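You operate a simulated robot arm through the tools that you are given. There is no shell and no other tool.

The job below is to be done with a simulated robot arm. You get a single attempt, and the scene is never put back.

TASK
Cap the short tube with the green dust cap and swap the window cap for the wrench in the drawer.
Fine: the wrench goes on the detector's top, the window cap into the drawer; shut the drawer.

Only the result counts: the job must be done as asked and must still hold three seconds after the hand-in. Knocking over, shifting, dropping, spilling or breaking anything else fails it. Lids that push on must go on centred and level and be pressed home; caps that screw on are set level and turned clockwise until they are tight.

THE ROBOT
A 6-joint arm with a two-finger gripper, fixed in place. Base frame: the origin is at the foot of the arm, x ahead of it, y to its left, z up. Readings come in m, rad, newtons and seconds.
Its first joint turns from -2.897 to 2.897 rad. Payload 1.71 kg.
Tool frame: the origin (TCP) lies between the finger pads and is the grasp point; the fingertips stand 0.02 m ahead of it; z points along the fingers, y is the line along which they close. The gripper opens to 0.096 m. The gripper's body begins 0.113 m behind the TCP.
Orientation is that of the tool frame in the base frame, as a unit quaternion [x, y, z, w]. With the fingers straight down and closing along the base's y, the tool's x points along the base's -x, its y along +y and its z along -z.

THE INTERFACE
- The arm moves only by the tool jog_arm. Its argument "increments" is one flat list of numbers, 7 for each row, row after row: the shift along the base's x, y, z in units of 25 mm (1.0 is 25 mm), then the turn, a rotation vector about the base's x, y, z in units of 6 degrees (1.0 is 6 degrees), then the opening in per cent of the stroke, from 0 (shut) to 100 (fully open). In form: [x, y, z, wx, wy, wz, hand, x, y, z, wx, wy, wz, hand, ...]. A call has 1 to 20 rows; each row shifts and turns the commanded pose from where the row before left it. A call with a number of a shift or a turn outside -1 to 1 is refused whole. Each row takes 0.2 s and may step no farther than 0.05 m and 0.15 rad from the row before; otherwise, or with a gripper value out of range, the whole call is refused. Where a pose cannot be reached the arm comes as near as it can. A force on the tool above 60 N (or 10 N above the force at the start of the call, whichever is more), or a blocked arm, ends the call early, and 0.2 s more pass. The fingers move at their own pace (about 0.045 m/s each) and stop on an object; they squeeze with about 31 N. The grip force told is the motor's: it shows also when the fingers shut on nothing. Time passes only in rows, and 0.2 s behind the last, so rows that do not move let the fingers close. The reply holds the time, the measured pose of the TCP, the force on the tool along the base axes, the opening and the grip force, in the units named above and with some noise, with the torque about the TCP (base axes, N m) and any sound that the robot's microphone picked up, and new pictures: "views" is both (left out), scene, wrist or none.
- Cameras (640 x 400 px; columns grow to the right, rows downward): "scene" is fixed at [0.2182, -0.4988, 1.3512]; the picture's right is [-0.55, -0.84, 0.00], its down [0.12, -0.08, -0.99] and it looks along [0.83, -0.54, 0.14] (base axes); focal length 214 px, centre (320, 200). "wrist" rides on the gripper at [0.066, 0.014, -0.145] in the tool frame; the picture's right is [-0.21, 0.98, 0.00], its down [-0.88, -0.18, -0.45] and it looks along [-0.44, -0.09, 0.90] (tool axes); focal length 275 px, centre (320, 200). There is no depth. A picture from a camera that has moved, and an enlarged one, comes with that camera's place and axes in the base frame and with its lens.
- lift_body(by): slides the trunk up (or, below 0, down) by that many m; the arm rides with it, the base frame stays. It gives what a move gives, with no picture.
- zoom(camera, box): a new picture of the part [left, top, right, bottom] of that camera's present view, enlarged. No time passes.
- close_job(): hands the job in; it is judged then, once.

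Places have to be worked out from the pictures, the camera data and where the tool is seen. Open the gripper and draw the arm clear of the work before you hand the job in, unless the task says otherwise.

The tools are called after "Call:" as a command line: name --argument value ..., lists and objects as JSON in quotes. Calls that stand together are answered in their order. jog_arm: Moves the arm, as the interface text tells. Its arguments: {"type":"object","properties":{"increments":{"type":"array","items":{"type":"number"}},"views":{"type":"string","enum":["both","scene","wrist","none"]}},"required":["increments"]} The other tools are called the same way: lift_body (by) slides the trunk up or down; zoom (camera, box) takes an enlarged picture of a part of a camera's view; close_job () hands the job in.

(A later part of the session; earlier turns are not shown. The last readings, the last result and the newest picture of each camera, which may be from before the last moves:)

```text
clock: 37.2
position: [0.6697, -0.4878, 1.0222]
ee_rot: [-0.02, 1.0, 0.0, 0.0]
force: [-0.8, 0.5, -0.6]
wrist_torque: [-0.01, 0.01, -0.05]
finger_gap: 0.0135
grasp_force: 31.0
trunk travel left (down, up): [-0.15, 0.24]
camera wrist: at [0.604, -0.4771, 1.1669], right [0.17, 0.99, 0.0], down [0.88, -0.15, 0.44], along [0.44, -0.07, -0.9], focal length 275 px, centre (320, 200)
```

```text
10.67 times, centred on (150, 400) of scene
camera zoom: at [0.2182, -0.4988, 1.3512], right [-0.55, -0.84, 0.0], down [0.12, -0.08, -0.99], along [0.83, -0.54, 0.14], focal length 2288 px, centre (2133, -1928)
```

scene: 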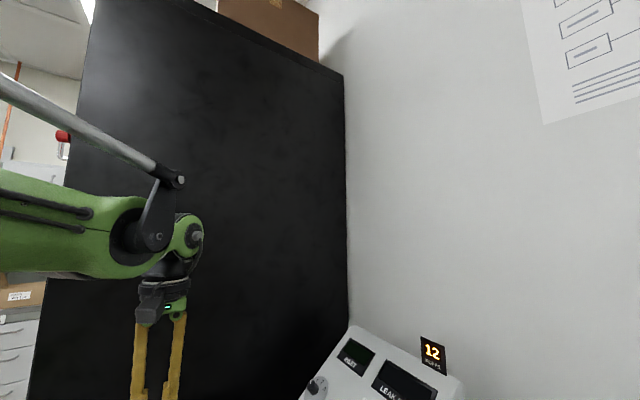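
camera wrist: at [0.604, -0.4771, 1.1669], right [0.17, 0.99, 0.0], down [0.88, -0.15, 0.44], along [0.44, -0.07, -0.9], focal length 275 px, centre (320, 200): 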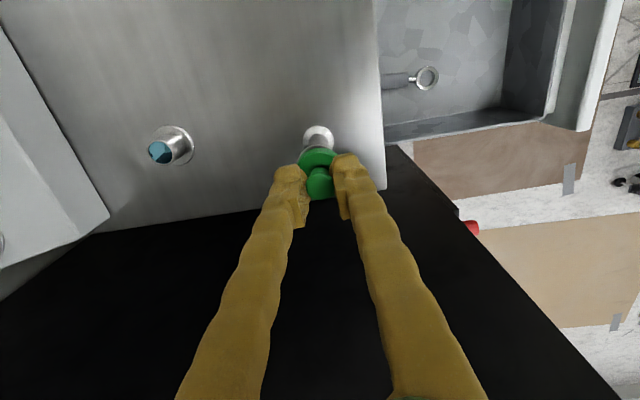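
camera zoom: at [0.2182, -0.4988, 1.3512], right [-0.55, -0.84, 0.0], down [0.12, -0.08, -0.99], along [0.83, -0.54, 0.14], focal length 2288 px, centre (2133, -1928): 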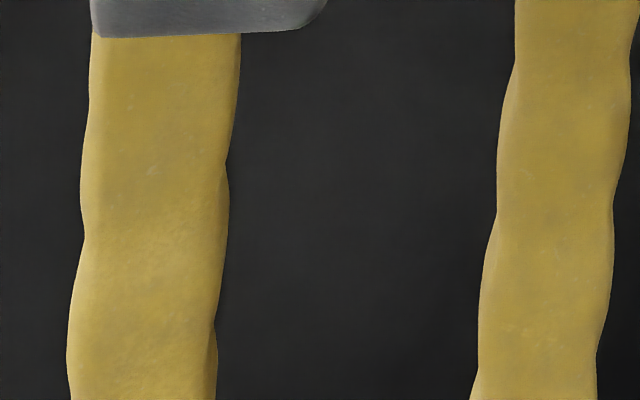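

The edge fits agree in x to about 0.5 mm, but the cap sits about 1 mm too far in +y. I'll nudge y by -1 mm and re-check.

Call:
jog_arm --increments '[0, -0.04, 0, 0, 0, 0, 0, 0, 0, 0, 0, 0, 0, 0, 0, 0, 0, 0, 0, 0, 0]' --views "none"

Call:
zoom --camera "wrist" --box '[290, 130, 350, 167]'

```text
clock: 38.0
position: [0.6697, -0.49, 1.0218]
ee_rot: [-0.02, 1.0, 0.0, -0.001]
force: [0.9, 0.3, -0.6]
wrist_torque: [-0.01, 0.02, 0.01]
finger_gap: 0.0135
grasp_force: 31.3
trunk travel left (down, up): [-0.15, 0.24]
```

```text
10.67 times, centred on (320, 148) of wrist
camera zoom: at [0.6041, -0.4786, 1.1671], right [0.17, 0.99, 0.0], down [0.88, -0.15, 0.44], along [0.44, -0.07, -0.9], focal length 2936 px, centre (320, 749)
```

zoom: 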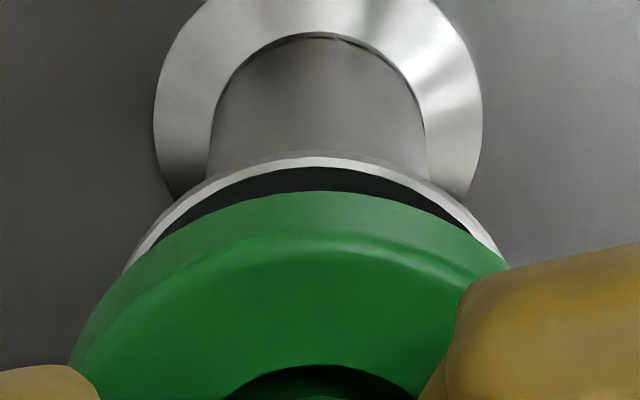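

Now the arcs are concentric sideways. I'll lower 7 mm more and compare the near edges again at almost equal depth.

Call:
jog_arm --increments '[0, 0, -0.14, 0, 0, 0, 0, 0, 0, -0.14, 0, 0, 0, 0, 0, 0, 0, 0, 0, 0, 0]' --views "none"

Call:
zoom --camera "wrist" --box '[290, 130, 350, 167]'

Call:
zoom --camera "scene" --box '[40, 399, 240, 400]'

```text
clock: 38.8
position: [0.6688, -0.4901, 1.015]
ee_rot: [-0.02, 1.0, 0.0, 0.0]
force: [0.9, -0.6, 1.0]
wrist_torque: [-0.02, 0.03, 0.0]
finger_gap: 0.0136
grasp_force: 31.3
trunk travel left (down, up): [-0.15, 0.24]
```

```text
10.67 times, centred on (320, 148) of wrist
camera zoom: at [0.6037, -0.479, 1.1599], right [0.17, 0.99, 0.0], down [0.88, -0.15, 0.44], along [0.44, -0.07, -0.9], focal length 2936 px, centre (320, 749)
```

zoom: 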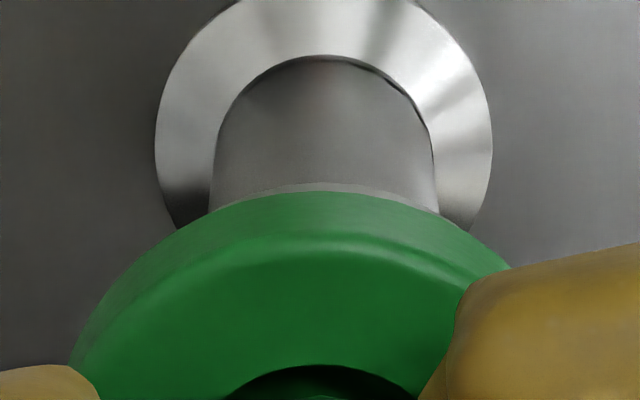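

```text
3.20 times, centred on (140, 400) of scene
camera zoom: at [0.2182, -0.4988, 1.3512], right [-0.55, -0.84, 0.0], down [0.12, -0.08, -0.99], along [0.83, -0.54, 0.14], focal length 686 px, centre (896, -438)
```

zoom: 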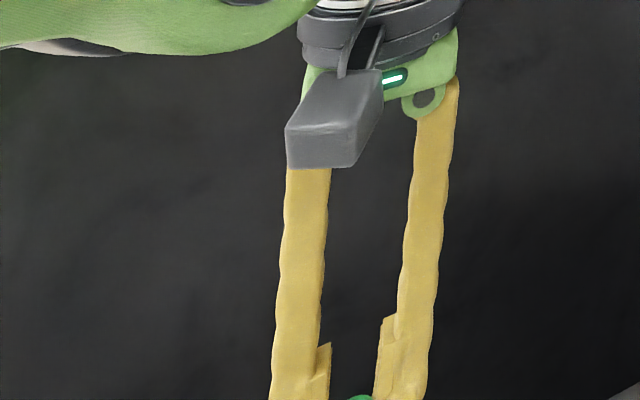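

Edges agree within the measurement error. I'll lower in small steps and watch the force and torque for first contact.

Call:
jog_arm --increments '[0, 0, -0.08, 0, 0, 0, 0, 0, 0, -0.08, 0, 0, 0, 0, 0, 0, 0, 0, 0, 0, 0]' --views "none"

Call:
zoom --camera "wrist" --box '[290, 130, 350, 167]'

```text
clock: 39.6
position: [0.6685, -0.4914, 1.0109]
ee_rot: [-0.02, 1.0, 0.0, -0.001]
force: [-0.1, -0.2, 0.2]
wrist_torque: [-0.03, 0.03, 0.01]
finger_gap: 0.0141
grasp_force: 31.1
trunk travel left (down, up): [-0.15, 0.24]
```

```text
10.67 times, centred on (320, 148) of wrist
camera zoom: at [0.6043, -0.4799, 1.1566], right [0.17, 0.99, 0.0], down [0.88, -0.15, 0.44], along [0.44, -0.07, -0.9], focal length 2936 px, centre (320, 749)
```

zoom: 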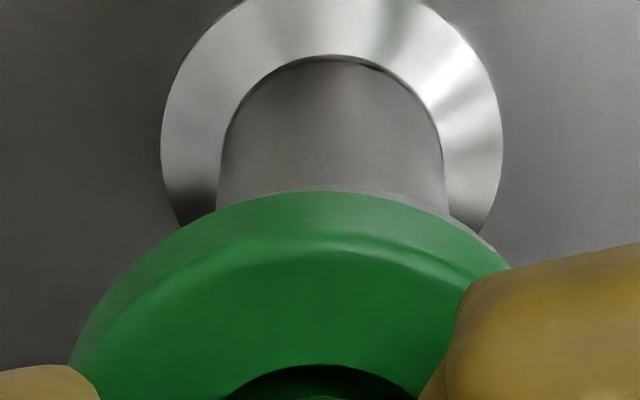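

The hand drifted about 1 mm in -y. I'll correct that and then feel for contact in 1 mm steps, since contact fixes the relative heights.

Call:
jog_arm --increments '[0, 0.048, 0, 0, 0, 0, 0, 0, 0, -0.04, 0, 0, 0, 0, 0, 0, 0, 0, 0, 0, 0]' --views "none"

Call:
zoom --camera "wrist" --box '[290, 130, 350, 167]'

```text
clock: 40.4
position: [0.6701, -0.4899, 1.0095]
ee_rot: [-0.02, 1.0, 0.0, -0.001]
force: [-0.8, -0.6, 0.3]
wrist_torque: [0.0, 0.03, 0.03]
finger_gap: 0.0135
grasp_force: 31.1
trunk travel left (down, up): [-0.15, 0.24]
```

```text
10.67 times, centred on (320, 148) of wrist
camera zoom: at [0.6046, -0.4785, 1.1548], right [0.17, 0.99, 0.0], down [0.88, -0.15, 0.44], along [0.44, -0.07, -0.9], focal length 2936 px, centre (320, 749)
```

zoom: 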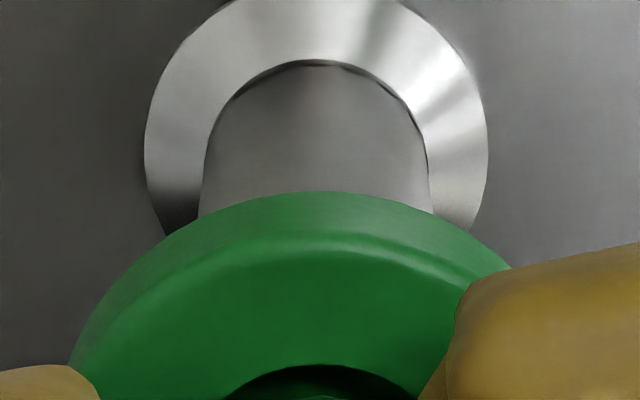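

Centred sideways again and no contact yet. Continuing down in 1 mm steps.

Call:
jog_arm --increments '[0, 0, -0.04, 0, 0, 0, 0, 0, 0, -0.04, 0, 0, 0, 0, 0, 0, 0, 0, 0, 0, 0]' --views "none"

Call:
zoom --camera "wrist" --box '[290, 130, 350, 167]'

```text
clock: 41.2
position: [0.67, -0.4872, 1.007]
ee_rot: [-0.021, 1.0, 0.0, -0.001]
force: [-0.1, 0.3, -0.2]
wrist_torque: [0.0, 0.05, 0.03]
finger_gap: 0.0136
grasp_force: 31.2
trunk travel left (down, up): [-0.15, 0.24]
```

```text
10.67 times, centred on (320, 148) of wrist
camera zoom: at [0.6042, -0.4771, 1.1524], right [0.17, 0.99, 0.0], down [0.88, -0.15, 0.44], along [0.44, -0.07, -0.9], focal length 2936 px, centre (320, 749)
```

zoom: 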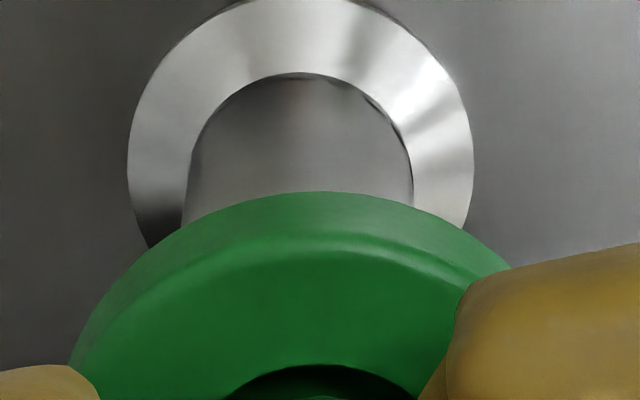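

The arm wanders about 1 mm between moves, so I need to re-correct as I go. I'll shift y by -1.5 mm while stepping down another 1 mm.

Call:
jog_arm --increments '[0, -0.06, -0.02, 0, 0, 0, 0, 0, 0, 0, 0, 0, 0, 0]' --views "none"

Call:
zoom --camera "wrist" --box '[290, 130, 350, 167]'

```text
clock: 41.8
position: [0.6683, -0.4908, 1.0066]
ee_rot: [-0.02, 1.0, -0.001, -0.001]
force: [-0.4, -0.7, -0.9]
wrist_torque: [-0.03, 0.02, 0.01]
finger_gap: 0.0134
grasp_force: 31.0
trunk travel left (down, up): [-0.15, 0.24]
```

```text
10.67 times, centred on (320, 148) of wrist
camera zoom: at [0.6041, -0.4789, 1.1529], right [0.17, 0.99, 0.0], down [0.88, -0.15, 0.44], along [0.44, -0.07, -0.9], focal length 2936 px, centre (320, 749)
```

zoom: 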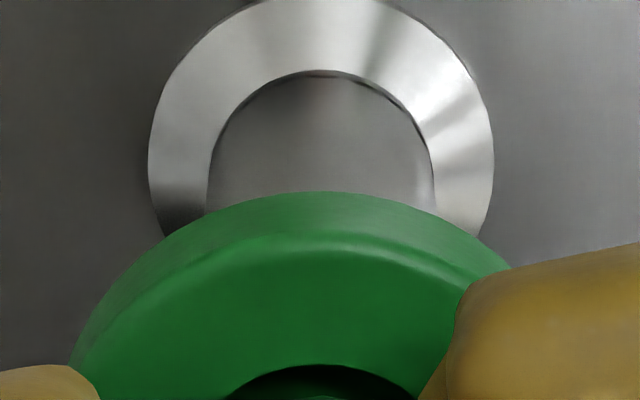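

Sideways alignment is within 0.3 mm. I'll continue down 2 mm and watch the force.

Call:
jog_arm --increments '[0, 0.008, -0.08, 0, 0, 0, 0, 0, 0, 0, 0, 0, 0, 0]' --views "none"

Call:
zoom --camera "wrist" --box '[290, 130, 350, 167]'

```text
clock: 42.4
position: [0.6697, -0.4895, 1.0042]
ee_rot: [-0.021, 1.0, 0.0, 0.0]
force: [0.2, 0.9, 0.3]
wrist_torque: [0.0, -0.01, -0.02]
finger_gap: 0.0135
grasp_force: 31.1
trunk travel left (down, up): [-0.15, 0.24]
```

```text
10.67 times, centred on (320, 148) of wrist
camera zoom: at [0.6045, -0.4781, 1.1504], right [0.17, 0.99, 0.0], down [0.88, -0.15, 0.44], along [0.44, -0.07, -0.9], focal length 2936 px, centre (320, 749)
```

zoom: 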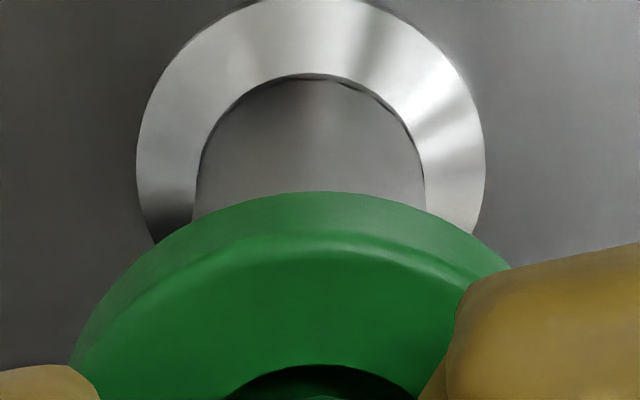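

Still no contact. I'll continue down with a small y correction.

Call:
jog_arm --increments '[0, -0.024, -0.08, 0, 0, 0, 0, 0, 0, 0, 0, 0, 0, 0]' --views "none"

Call:
zoom --camera "wrist" --box '[290, 130, 350, 167]'

Call:
zoom --camera "scene" --box '[0, 399, 320, 400]'

```text
clock: 43.0
position: [0.6703, -0.4888, 1.0043]
ee_rot: [-0.02, 1.0, 0.0, -0.001]
force: [-0.9, -0.5, 1.1]
wrist_torque: [0.02, 0.02, -0.03]
finger_gap: 0.0136
grasp_force: 30.5
trunk travel left (down, up): [-0.15, 0.24]
```

```text
10.67 times, centred on (320, 148) of wrist
camera zoom: at [0.6041, -0.4795, 1.1488], right [0.17, 0.99, 0.0], down [0.88, -0.15, 0.44], along [0.44, -0.07, -0.9], focal length 2936 px, centre (320, 749)
```

zoom: 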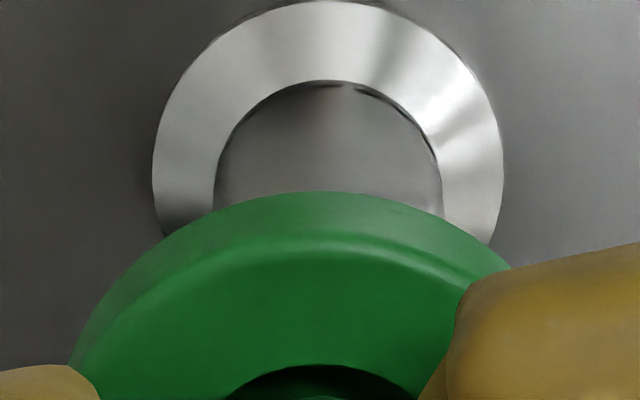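

```text
2.00 times, centred on (160, 400) of scene
camera zoom: at [0.2182, -0.4988, 1.3512], right [-0.55, -0.84, 0.0], down [0.12, -0.08, -0.99], along [0.83, -0.54, 0.14], focal length 429 px, centre (640, -199)
```

zoom: 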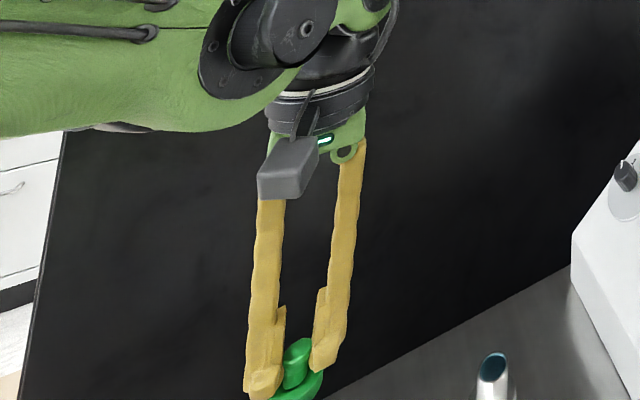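

Call:
jog_arm --increments '[0, 0.028, -0.08, 0, 0, 0, 0, 0, 0, 0, 0, 0, 0, 0]' --views "none"

Call:
zoom --camera "wrist" --box '[290, 130, 350, 167]'

```text
clock: 43.6
position: [0.6702, -0.4889, 1.002]
ee_rot: [-0.02, 1.0, 0.0, -0.001]
force: [-0.1, 0.4, 0.4]
wrist_torque: [0.02, -0.02, 0.0]
finger_gap: 0.0136
grasp_force: 31.1
trunk travel left (down, up): [-0.15, 0.24]
```

```text
10.67 times, centred on (320, 148) of wrist
camera zoom: at [0.6051, -0.4786, 1.1467], right [0.17, 0.99, 0.0], down [0.88, -0.15, 0.44], along [0.44, -0.07, -0.9], focal length 2936 px, centre (320, 749)
```

zoom: 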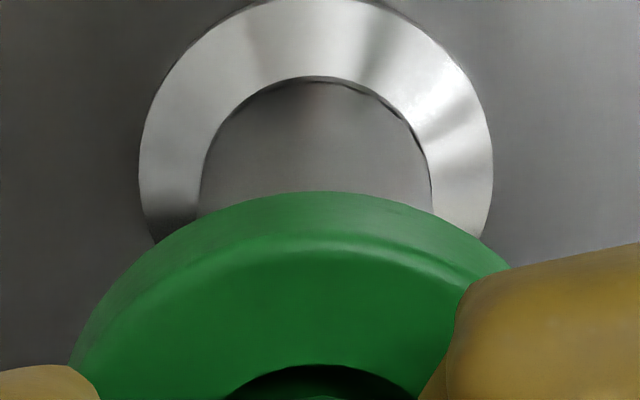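

Still no contact and y is good. The base ring suggests the hand is about 1 mm too far in +x, so I'll trim x and continue down.

Call:
jog_arm --increments '[-0.04, 0.008, -0.08, 0, 0, 0, 0, 0, 0, 0, 0, 0, 0, 0]' --views "none"

Call:
zoom --camera "wrist" --box '[290, 130, 350, 167]'

```text
clock: 44.2
position: [0.6715, -0.489, 0.9976]
ee_rot: [-0.02, 1.0, 0.0, -0.001]
force: [-0.1, -0.5, -1.8]
wrist_torque: [0.01, -0.01, 0.0]
finger_gap: 0.0135
grasp_force: 31.0
trunk travel left (down, up): [-0.15, 0.24]
```

```text
10.67 times, centred on (320, 148) of wrist
camera zoom: at [0.6043, -0.4785, 1.1445], right [0.17, 0.99, 0.0], down [0.88, -0.15, 0.44], along [0.44, -0.07, -0.9], focal length 2936 px, centre (320, 749)
```

zoom: 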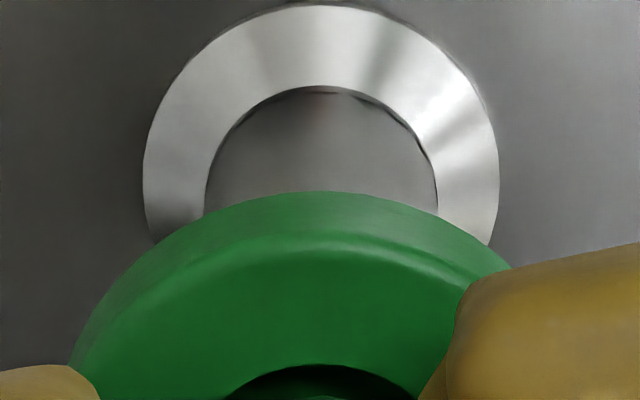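

Call:
jog_arm --increments '[0, 0.004, -0.08, 0, 0, 0, 0, 0, 0, 0, 0, 0, 0, 0]' --views "none"

Call:
zoom --camera "wrist" --box '[290, 130, 350, 167]'

```text
clock: 44.8
position: [0.6693, -0.4893, 0.9985]
ee_rot: [-0.02, 1.0, -0.001, -0.001]
force: [4.1, -0.2, 17.0]
wrist_torque: [-0.01, -0.16, -0.01]
finger_gap: 0.0139
grasp_force: 30.9
trunk travel left (down, up): [-0.15, 0.24]
```

```text
10.67 times, centred on (320, 148) of wrist
camera zoom: at [0.6035, -0.4782, 1.1436], right [0.17, 0.99, 0.0], down [0.88, -0.15, 0.44], along [0.44, -0.08, -0.9], focal length 2936 px, centre (320, 749)
```

zoom: 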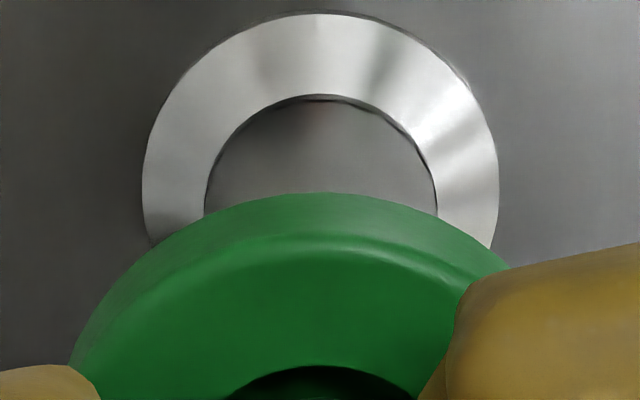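

First contact: 17 N upward with almost no tilting torque, so the contact is centred. I'll look at how the cap sits relative to the flange from the scene camera before pressing.

Call:
zoom --camera "scene" --box '[0, 399, 380, 400]'

Call:
zoom --camera "wrist" --box '[240, 100, 400, 200]'

```text
1.68 times, centred on (190, 400) of scene
camera zoom: at [0.2182, -0.4988, 1.3512], right [-0.55, -0.84, 0.0], down [0.12, -0.08, -0.99], along [0.83, -0.54, 0.14], focal length 361 px, centre (539, -136)
```

zoom: 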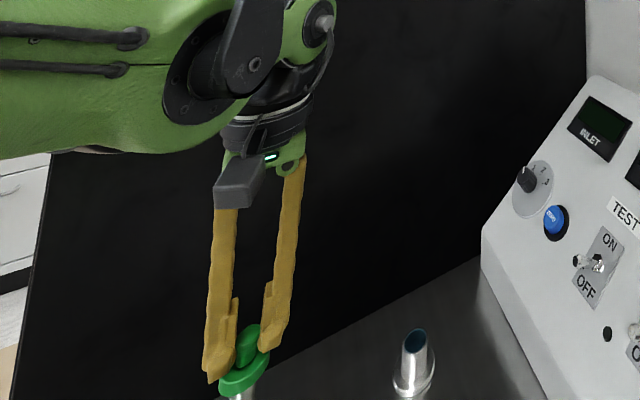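

```text
4.00 times, centred on (320, 150) of wrist
camera zoom: at [0.6035, -0.4782, 1.1436], right [0.17, 0.99, 0.0], down [0.88, -0.15, 0.44], along [0.44, -0.08, -0.9], focal length 1101 px, centre (320, 400)
```

zoom: 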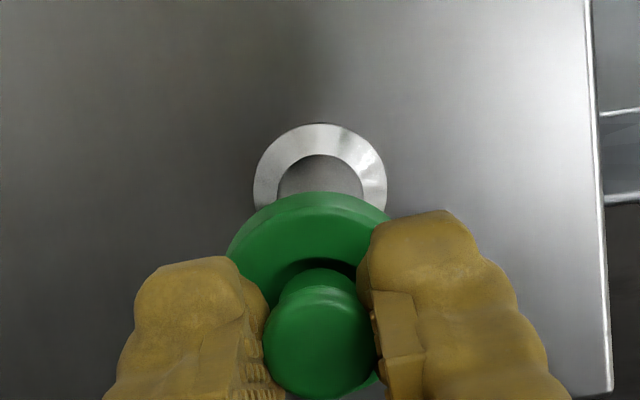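

Call:
zoom --camera "scene" --box '[0, 399, 500, 400]'

Call:
jog_arm --increments '[0.02, 0, -0.04, 0, 0, 0, 0, 0, 0, 0, 0, 0, 0, 0]' --views "none"

```text
1.28 times, centred on (250, 400) of scene
camera zoom: at [0.2182, -0.4988, 1.3512], right [-0.55, -0.84, 0.0], down [0.12, -0.08, -0.99], along [0.83, -0.54, 0.14], focal length 274 px, centre (410, -55)
```

zoom: 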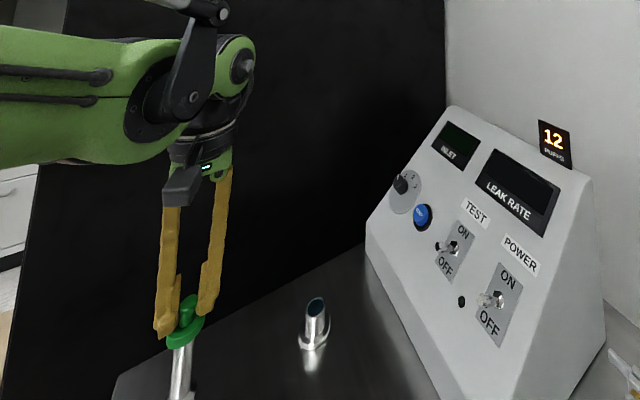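

```text
clock: 45.4
position: [0.6685, -0.4892, 0.9968]
ee_rot: [-0.02, 1.0, -0.001, -0.001]
force: [1.2, -1.0, 26.5]
wrist_torque: [-0.03, -0.09, 0.04]
finger_gap: 0.0137
grasp_force: 31.5
trunk travel left (down, up): [-0.15, 0.24]
```

Lateral force dropped to about 1 N and vertical is 26 N, so it's still centred. I'll press further in small steps.

Call:
jog_arm --increments '[0, 0, -0.04, 0, 0, 0, 0, 0, 0, 0, 0, 0, 0, 0]' --views "none"

Call:
zoom --camera "wrist" --box '[240, 100, 400, 200]'

```text
clock: 46.0
position: [0.6684, -0.4891, 0.9965]
ee_rot: [-0.02, 1.0, 0.0, -0.001]
force: [3.2, 0.1, 25.2]
wrist_torque: [0.03, -0.08, 0.01]
finger_gap: 0.0134
grasp_force: 31.8
trunk travel left (down, up): [-0.15, 0.24]
```

```text
4.00 times, centred on (320, 150) of wrist
camera zoom: at [0.603, -0.478, 1.1416], right [0.17, 0.99, 0.0], down [0.88, -0.15, 0.44], along [0.44, -0.08, -0.9], focal length 1101 px, centre (320, 400)
```

zoom: 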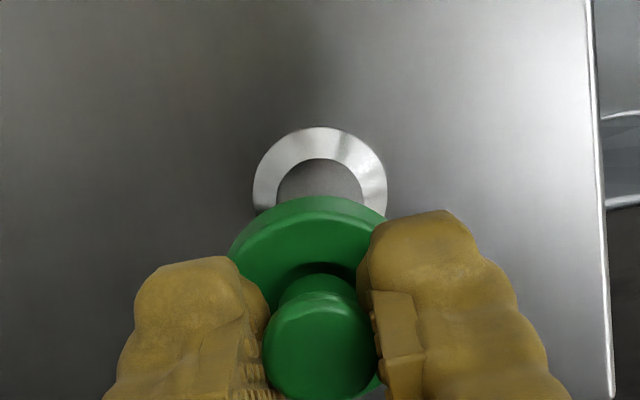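

The fingers are slipping slightly on the knob at about 25 N. I'll compare the cap's current position against the earlier picture of the bare tube at the same zoom.

Call:
zoom --camera "scene" --box '[0, 399, 400, 400]'

Call:
zoom --camera "wrist" --box '[290, 130, 350, 167]'

```text
1.60 times, centred on (200, 400) of scene
camera zoom: at [0.2182, -0.4988, 1.3512], right [-0.55, -0.84, 0.0], down [0.12, -0.08, -0.99], along [0.83, -0.54, 0.14], focal length 343 px, centre (512, -119)
```

zoom: 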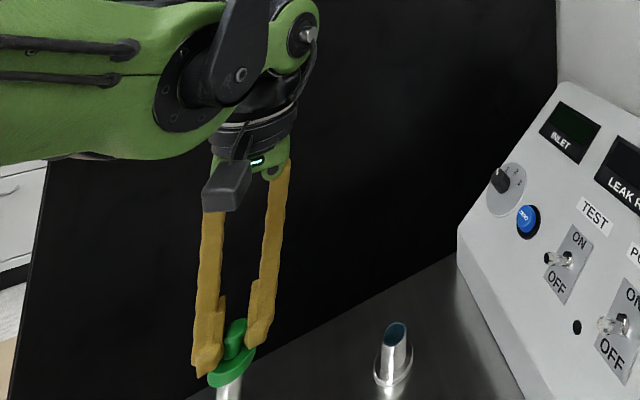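

```text
10.67 times, centred on (320, 148) of wrist
camera zoom: at [0.603, -0.478, 1.1416], right [0.17, 0.99, 0.0], down [0.88, -0.15, 0.44], along [0.44, -0.08, -0.9], focal length 2936 px, centre (320, 749)
```

zoom: 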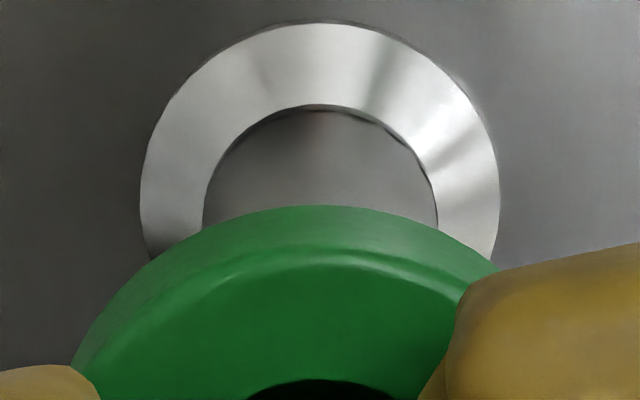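

Compared with the bare-tube picture, the cap's lower edge is now about 14 mm below where the flange top was, so the skirt is around the flange. I'll release, rise and inspect how it sits before pressing the knob from above.

Call:
jog_arm --increments '[0, 0, 0.06, 0, 0, 0, 10, 0, 0, 0, 0, 0, 0, 25, 0, 0, 0, 0, 0, 0, 40, 0, 0, 0, 0, 0, 0, 40, 0, 0, 0.5, 0, 0, 0, 40, 0, 0, 1, 0, 0, 0, 40, 0, 0, 1, 0, 0, 0, 40]' --views "wrist"

Call:
zoom --camera "wrist" --box '[240, 100, 400, 200]'

Call:
zoom --camera "scene" --box '[0, 399, 400, 400]'

```text
clock: 47.6
position: [0.6695, -0.4928, 1.0602]
ee_rot: [-0.021, 1.0, 0.0, 0.0]
force: [-0.6, 0.5, -0.3]
wrist_torque: [0.02, 0.02, 0.03]
finger_gap: 0.0386
grasp_force: 0.1
trunk travel left (down, up): [-0.15, 0.24]
camera wrist: at [0.6046, -0.4808, 1.2057], right [0.17, 0.99, 0.0], down [0.88, -0.15, 0.44], along [0.44, -0.07, -0.9], focal length 275 px, centre (320, 200)
```

wrist: 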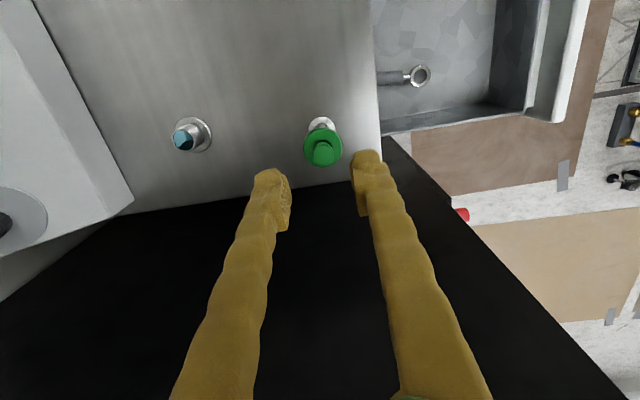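

```text
4.00 times, centred on (320, 150) of wrist
camera zoom: at [0.6046, -0.4808, 1.2057], right [0.17, 0.99, 0.0], down [0.88, -0.15, 0.44], along [0.44, -0.07, -0.9], focal length 1101 px, centre (320, 400)
```

zoom: 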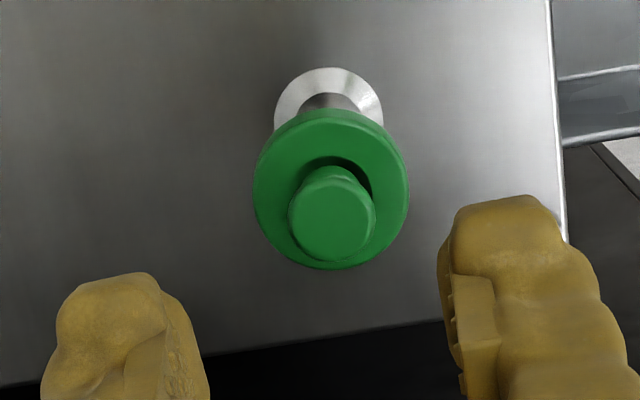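

```text
1.60 times, centred on (200, 400) of scene
camera zoom: at [0.2182, -0.4988, 1.3512], right [-0.55, -0.84, 0.0], down [0.12, -0.08, -0.99], along [0.83, -0.54, 0.14], focal length 343 px, centre (512, -119)
```

zoom: 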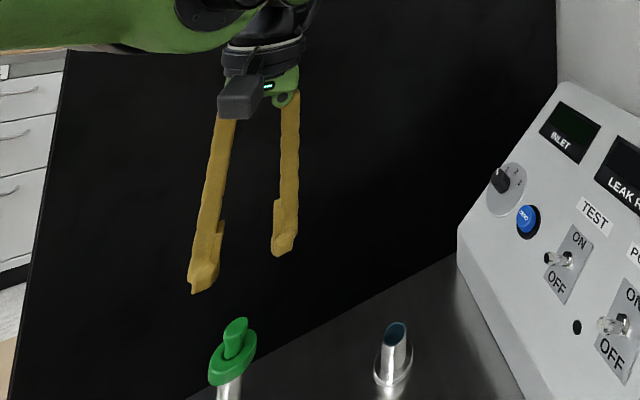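

The cap sits level and concentric on the tube. I'll close the fingers and press the knob's top at (0.670, -0.490) to be sure it's home, approaching first to just above.

Call:
jog_arm --increments '[-0.04, 0.1, 0, 0, 0, 0, 0, 0, 0, 0, 0, 0, 0, 0, 0, 0, 0, 0, 0, 0, 0, 0, 0, -0.6, 0, 0, 0, 0, 0, 0, -0.6, 0, 0, 0, 0, 0, 0, -0.5, 0, 0, 0, 0, 0, 0, 0, 0, 0, 0, 0]' --views "wrist"

Call:
zoom --camera "wrist" --box '[240, 100, 400, 200]'

Call:
zoom --camera "scene" --box '[0, 399, 400, 400]'

```text
clock: 49.2
position: [0.6689, -0.4861, 1.0159]
ee_rot: [-0.019, 1.0, 0.0, -0.001]
force: [-0.1, 1.1, -0.5]
wrist_torque: [-0.04, 0.03, 0.01]
finger_gap: 0.0
grasp_force: 29.0
trunk travel left (down, up): [-0.15, 0.24]
camera wrist: at [0.6033, -0.4758, 1.1615], right [0.17, 0.99, 0.0], down [0.88, -0.15, 0.44], along [0.44, -0.07, -0.9], focal length 275 px, centre (320, 200)
```

wrist: 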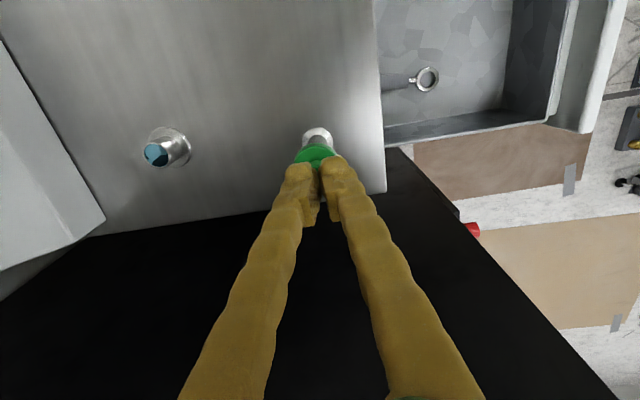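

```text
4.00 times, centred on (320, 150) of wrist
camera zoom: at [0.6033, -0.4758, 1.1615], right [0.17, 0.99, 0.0], down [0.88, -0.15, 0.44], along [0.44, -0.07, -0.9], focal length 1101 px, centre (320, 400)
```

zoom: 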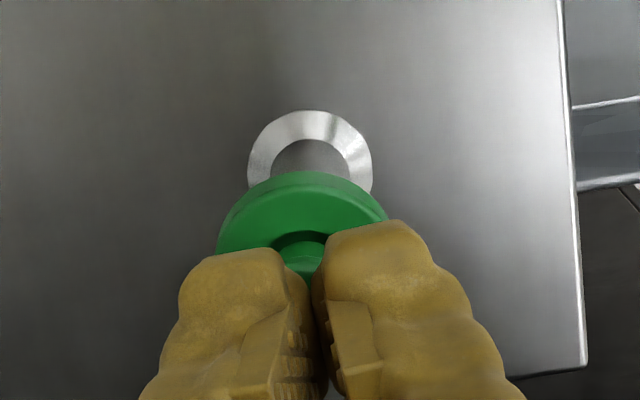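

```text
1.60 times, centred on (200, 400) of scene
camera zoom: at [0.2182, -0.4988, 1.3512], right [-0.55, -0.84, 0.0], down [0.12, -0.08, -0.99], along [0.83, -0.54, 0.14], focal length 343 px, centre (512, -119)
```

zoom: 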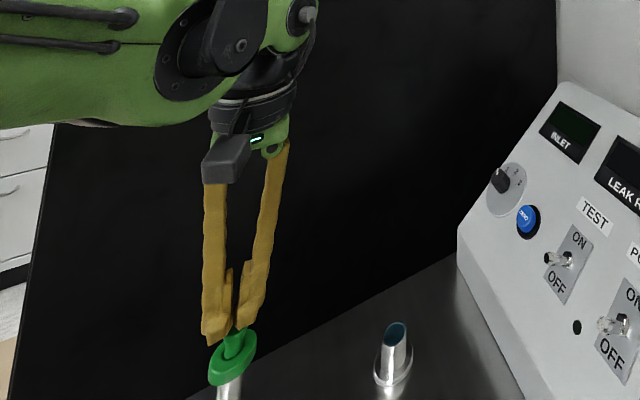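

The hand ended about 2.6 mm off in +y, so I'll correct and lower to touch.

Call:
jog_arm --increments '[0.02, -0.1, 0, 0, 0, 0, 0, 0, 0, -0.12, 0, 0, 0, 0, 0, 0, 0, 0, 0, 0, 0]' --views "none"

Call:
zoom --camera "wrist" --box '[240, 100, 400, 200]'

```text
clock: 50.0
position: [0.668, -0.4902, 1.0132]
ee_rot: [-0.02, 1.0, 0.0, -0.001]
force: [-0.3, 0.2, -0.1]
wrist_torque: [0.01, -0.03, 0.02]
finger_gap: 0.0002
grasp_force: 30.1
trunk travel left (down, up): [-0.15, 0.24]
```

```text
4.00 times, centred on (320, 150) of wrist
camera zoom: at [0.603, -0.479, 1.1587], right [0.17, 0.99, 0.0], down [0.88, -0.15, 0.44], along [0.44, -0.07, -0.9], focal length 1101 px, centre (320, 400)
```

zoom: 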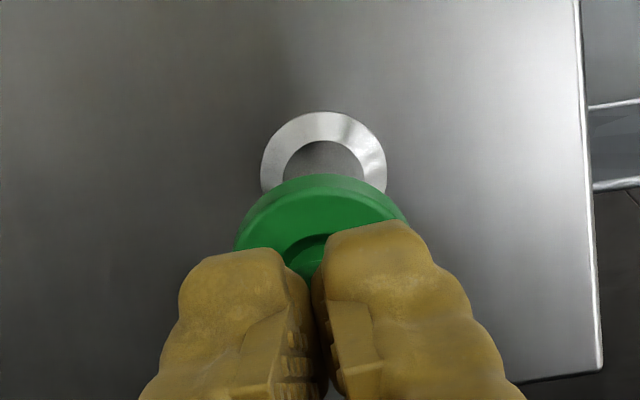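

Centred well enough on the knob. Now I'll press down in small steps and watch the force.

Call:
jog_arm --increments '[0.02, 0.02, -0.1, 0, 0, 0, 0, 0, 0, 0, 0, 0, 0, 0]' --views "none"

Call:
jog_arm --increments '[0.02, 0, -0.1, 0, 0, 0, 0, 0, 0, 0, 0, 0, 0, 0]' --views "none"

```text
clock: 50.6
position: [0.6707, -0.4891, 1.0106]
ee_rot: [-0.02, 1.0, 0.001, -0.001]
force: [-1.3, -0.6, 5.2]
wrist_torque: [-0.02, 0.03, -0.02]
finger_gap: 0.0059
grasp_force: 29.6
trunk travel left (down, up): [-0.15, 0.24]
```

```text
clock: 51.2
position: [0.669, -0.4897, 1.0099]
ee_rot: [-0.02, 1.0, 0.0, 0.0]
force: [-0.4, -2.2, 27.3]
wrist_torque: [-0.07, -0.03, 0.02]
finger_gap: 0.006
grasp_force: 29.3
trunk travel left (down, up): [-0.15, 0.24]
```

Pressing at 27 N with the load still centred. One more small step to raise the force.

Call:
jog_arm --increments '[0.02, 0, -0.06, 0, 0, 0, 0, 0, 0, 0, 0, 0, 0, 0]' --views "none"

Call:
zoom --camera "wrist" --box '[240, 100, 400, 200]'

Call:
zoom --camera "scene" --box '[0, 399, 400, 400]'

```text
clock: 51.8
position: [0.668, -0.4892, 1.0095]
ee_rot: [-0.02, 1.0, -0.002, -0.001]
force: [0.9, -4.3, 49.9]
wrist_torque: [-0.08, -0.03, -0.02]
finger_gap: 0.0061
grasp_force: 29.3
trunk travel left (down, up): [-0.15, 0.24]
```

```text
4.00 times, centred on (320, 150) of wrist
camera zoom: at [0.6029, -0.4773, 1.155], right [0.17, 0.99, 0.0], down [0.88, -0.15, 0.45], along [0.44, -0.08, -0.9], focal length 1101 px, centre (320, 400)
```

zoom: 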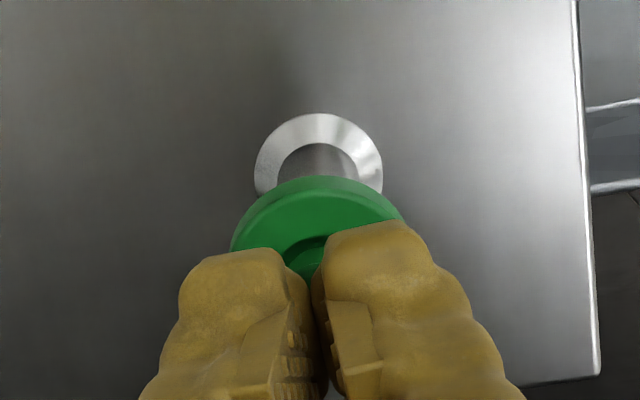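

```text
1.60 times, centred on (200, 400) of scene
camera zoom: at [0.2182, -0.4988, 1.3512], right [-0.55, -0.84, 0.0], down [0.12, -0.08, -0.99], along [0.83, -0.54, 0.14], focal length 343 px, centre (512, -119)
```

zoom: 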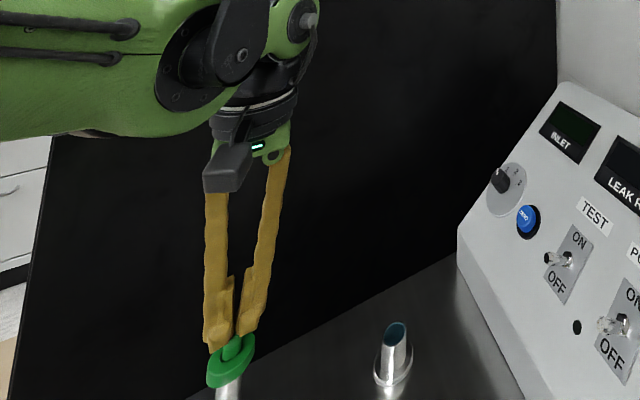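

At 50 N the cap no longer moves, so it is home, level and centred. I'll release the load, open, and retract straight up.

Call:
jog_arm --increments '[0, 0, 0.12, 0, 0, 0, 5, 0, 0, 0.1, 0, 0, 0, 20, 0, 0, 0, 0, 0, 0, 40, 0, 0, 0.5, 0, 0, 0, 40, 0, 0, 1, 0, 0, 0, 60, 0, 0, 1, 0, 0, 0, 60, 0, 0, 1, 0, 0, 0, 60]' --views "wrist"

Call:
zoom --camera "wrist" --box '[240, 80, 400, 180]'

Call:
zoom --camera "scene" --box '[0, 399, 400, 400]'

```text
clock: 53.4
position: [0.6703, -0.4887, 1.101]
ee_rot: [-0.02, 1.0, -0.001, -0.001]
force: [-0.1, 0.7, -0.7]
wrist_torque: [0.04, 0.03, 0.0]
finger_gap: 0.0578
grasp_force: 0.0
trunk travel left (down, up): [-0.15, 0.24]
camera wrist: at [0.605, -0.4779, 1.2462], right [0.17, 0.99, 0.0], down [0.88, -0.15, 0.44], along [0.44, -0.07, -0.9], focal length 275 px, centre (320, 200)
```

wrist: 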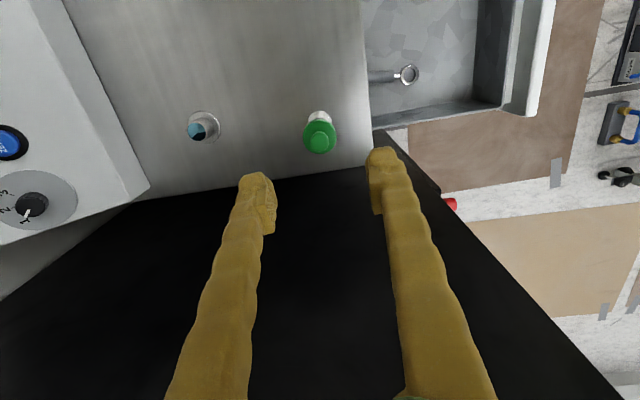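

```text
4.00 times, centred on (320, 130) of wrist
camera zoom: at [0.605, -0.4779, 1.2462], right [0.17, 0.99, 0.0], down [0.88, -0.15, 0.44], along [0.44, -0.07, -0.9], focal length 1101 px, centre (320, 480)
```

zoom: 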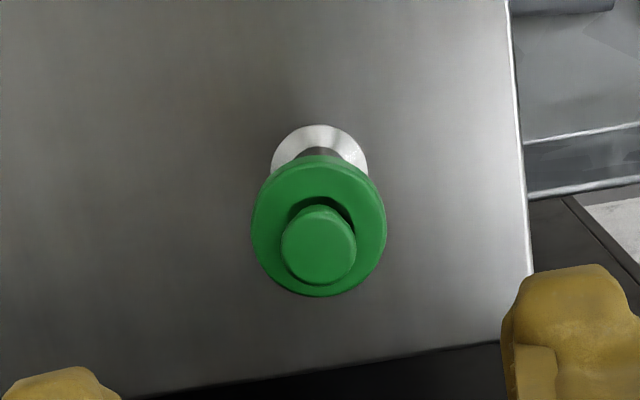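

```text
1.60 times, centred on (200, 400) of scene
camera zoom: at [0.2182, -0.4988, 1.3512], right [-0.55, -0.84, 0.0], down [0.12, -0.08, -0.99], along [0.83, -0.54, 0.14], focal length 343 px, centre (512, -119)
```

zoom: 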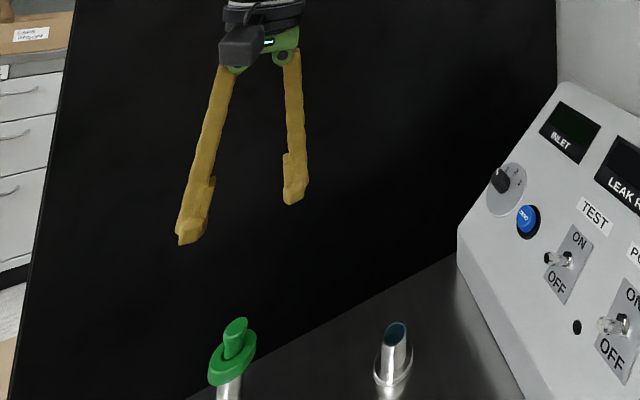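

The green cap is done. Next is the window cap, so I'll measure its position from here.

Call:
zoom --camera "wrist" --box '[140, 80, 260, 155]'

Call:
jog_arm --increments '[-0.5, -0.9, 0, 0, 0, 0, 60, -0.5, -0.9, 0, 0, 0, 0, 60, -0.5, -0.9, 0, 0, 0, 0, 60, -0.5, -0.9, 0, 0, 0, 0, 60, -0.2, -0.9, 0, 0, 0, 0, 60, 0, -0.6, 0, 0, 0, 0, 60, 0, 0, 0, 0, 0, 0, 60]' --views "wrist"

Call:
zoom --camera "wrist" --box '[260, 100, 380, 175]'

```text
5.33 times, centred on (200, 118) of wrist
camera zoom: at [0.605, -0.4779, 1.2462], right [0.17, 0.99, 0.0], down [0.88, -0.15, 0.44], along [0.44, -0.07, -0.9], focal length 1468 px, centre (960, 640)
```

zoom: 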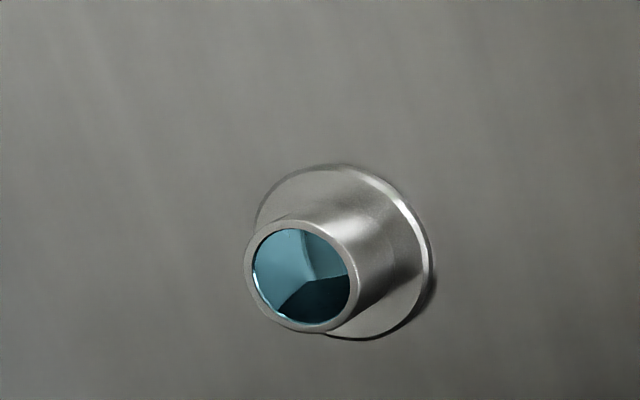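

```text
clock: 55.0
position: [0.6162, -0.6147, 1.1006]
ee_rot: [-0.02, 1.0, 0.0, 0.0]
force: [-0.4, -0.1, -1.0]
wrist_torque: [0.02, 0.01, 0.02]
finger_gap: 0.0576
grasp_force: 0.0
trunk travel left (down, up): [-0.15, 0.24]
camera wrist: at [0.5514, -0.6038, 1.2461], right [0.17, 0.99, 0.0], down [0.88, -0.15, 0.44], along [0.44, -0.07, -0.9], focal length 275 px, centre (320, 200)
```

wrist: 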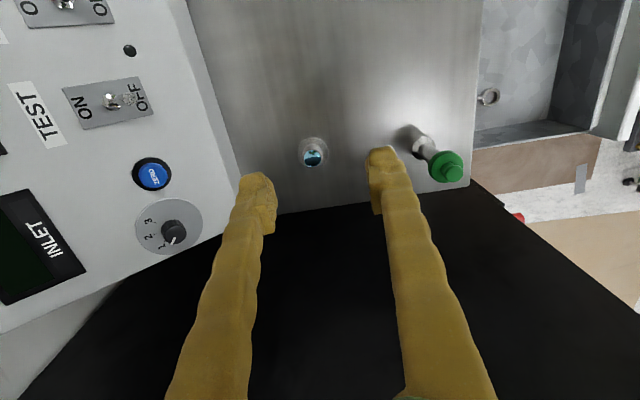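

```text
5.33 times, centred on (320, 138) of wrist
camera zoom: at [0.5514, -0.6038, 1.2461], right [0.17, 0.99, 0.0], down [0.88, -0.15, 0.44], along [0.44, -0.07, -0.9], focal length 1468 px, centre (320, 533)
```

zoom: 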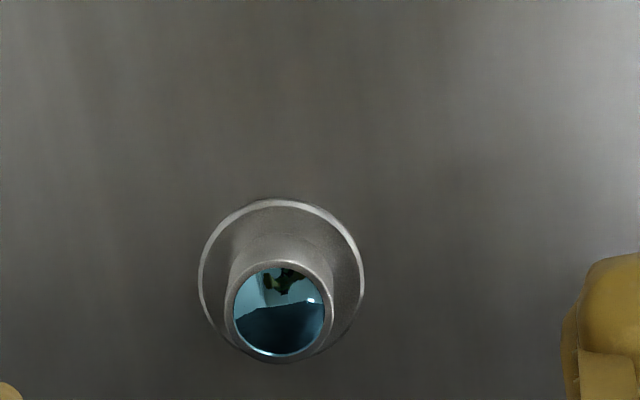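

The window cap triangulates consistently: top at (0.651, -0.630, 0.927), barrel about 24 mm, flange about 40 mm wide at z≈0.903. I'll move above it with the fingers at about 45 mm and descend partway.

Call:
jog_arm --increments '[0.66, -0.3, -0.5, 0, 0, 0, 47, 0.66, -0.3, -0.8, 0, 0, 0, 47, 0, 0, -1, 0, 0, 0, 47, 0, 0, -1, 0, 0, 0, 47, 0, 0, -0.9, 0, 0, 0, 47, 0, 0, 0, 0, 0, 0, 47]' --views "wrist"

Call:
zoom --camera "wrist" --box '[240, 100, 400, 200]'

```text
clock: 56.4
position: [0.6485, -0.6341, 0.9956]
ee_rot: [-0.02, 1.0, 0.0, -0.001]
force: [-0.3, 0.6, -0.5]
wrist_torque: [0.02, 0.02, 0.01]
finger_gap: 0.0451
grasp_force: 0.0
trunk travel left (down, up): [-0.15, 0.24]
camera wrist: at [0.584, -0.6223, 1.1412], right [0.17, 0.99, 0.0], down [0.88, -0.15, 0.44], along [0.44, -0.07, -0.9], focal length 275 px, centre (320, 200)
```

wrist: 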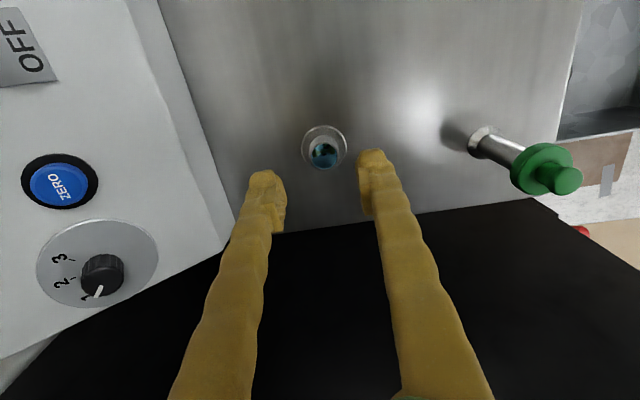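

```text
4.00 times, centred on (320, 150) of wrist
camera zoom: at [0.584, -0.6223, 1.1412], right [0.17, 0.99, 0.0], down [0.88, -0.15, 0.44], along [0.44, -0.07, -0.9], focal length 1101 px, centre (320, 400)
```

zoom: 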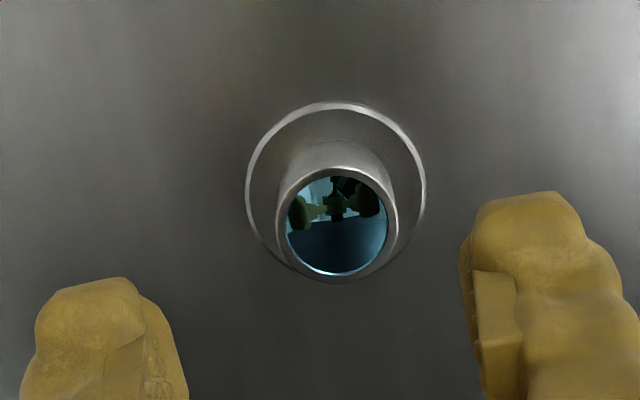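

The cap axis is about 3.6 mm towards +y of the tool. I'll correct and descend to z≈0.931, with the tips above the flange, then check.

Call:
jog_arm --increments '[0, 0.14, -0.5, 0, 0, 0, 47, 0, 0, -0.7, 0, 0, 0, 47, 0, 0, -0.7, 0, 0, 0, 47, 0, 0, -0.7, 0, 0, 0, 47, 0, 0, 0, 0, 0, 0, 47]' --views "wrist"

Call:
zoom --camera "wrist" --box '[240, 110, 400, 210]'

```text
clock: 57.6
position: [0.6481, -0.6302, 0.9325]
ee_rot: [-0.02, 1.0, 0.0, -0.001]
force: [0.0, 0.2, -1.2]
wrist_torque: [0.01, 0.01, -0.01]
finger_gap: 0.045
grasp_force: 0.0
trunk travel left (down, up): [-0.15, 0.24]
camera wrist: at [0.5824, -0.6185, 1.0769], right [0.17, 0.99, 0.0], down [0.88, -0.15, 0.44], along [0.44, -0.07, -0.9], focal length 275 px, centre (320, 200)
```

wrist: 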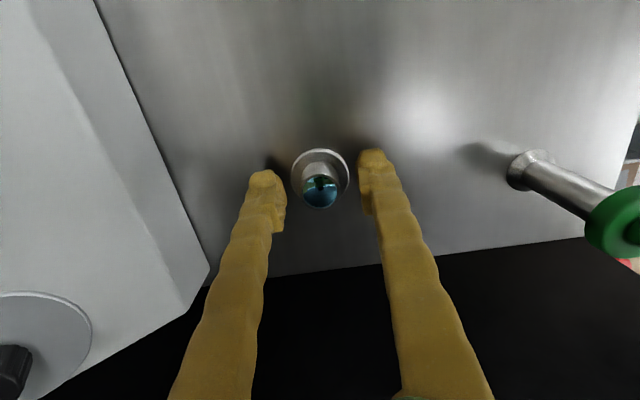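

```text
4.00 times, centred on (320, 160) of wrist
camera zoom: at [0.5824, -0.6185, 1.0769], right [0.17, 0.99, 0.0], down [0.88, -0.15, 0.44], along [0.44, -0.07, -0.9], focal length 1101 px, centre (320, 360)
```

zoom: 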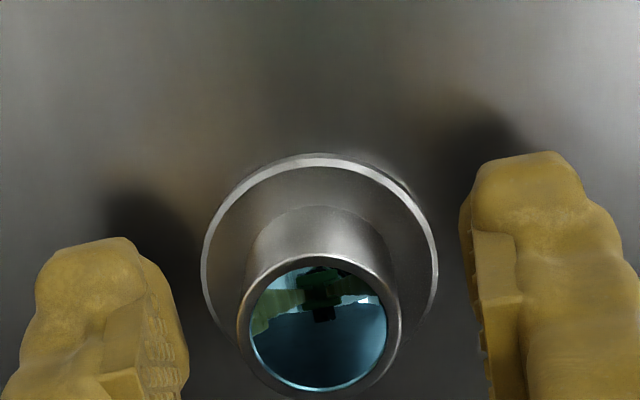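

Centred. I'll go down 3 mm more and close on the barrel gradually.

Call:
jog_arm --increments '[0.04, 0, -0.12, 0, 0, 0, 47, 0, 0, 0, 0, 0, 0, 35, 0, 0, 0, 0, 0, 0, 25, 0, 0, 0, 0, 0, 0, 15, 0, 0, 0, 0, 0, 0, 8, 0, 0, 0, 0, 0, 0, 0, 0, 0, 0, 0, 0, 0, 0]' --views "wrist"

Call:
zoom --camera "wrist" --box '[240, 110, 400, 210]'

```text
clock: 59.2
position: [0.6482, -0.6299, 0.9293]
ee_rot: [-0.02, 1.0, 0.0, -0.001]
force: [0.3, 0.2, -0.2]
wrist_torque: [0.0, 0.03, 0.02]
finger_gap: 0.0228
grasp_force: 30.9
trunk travel left (down, up): [-0.15, 0.24]
camera wrist: at [0.5834, -0.6187, 1.074], right [0.17, 0.99, 0.0], down [0.88, -0.15, 0.44], along [0.44, -0.07, -0.9], focal length 275 px, centre (320, 200)
```

wrist: 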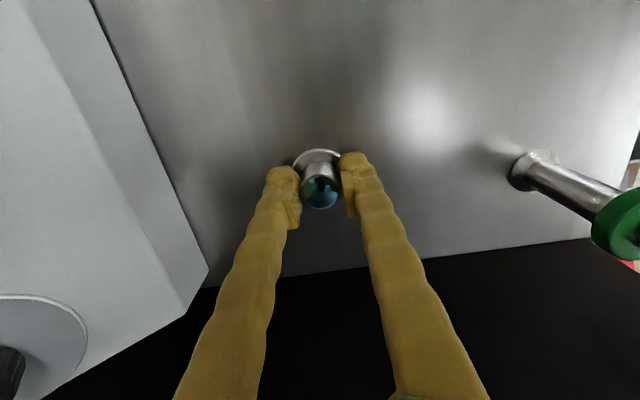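

```text
4.00 times, centred on (320, 160) of wrist
camera zoom: at [0.5834, -0.6187, 1.074], right [0.17, 0.99, 0.0], down [0.88, -0.15, 0.44], along [0.44, -0.07, -0.9], focal length 1101 px, centre (320, 360)
```

zoom: 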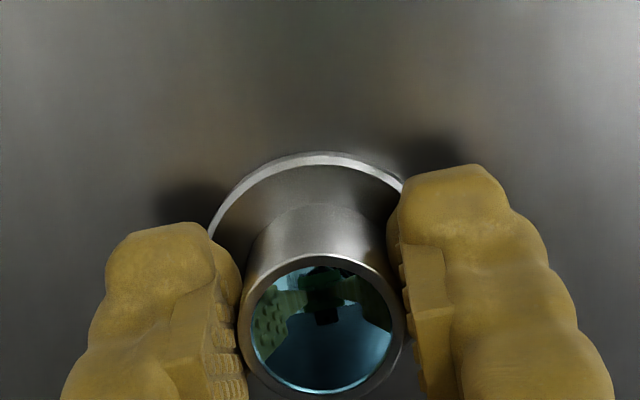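

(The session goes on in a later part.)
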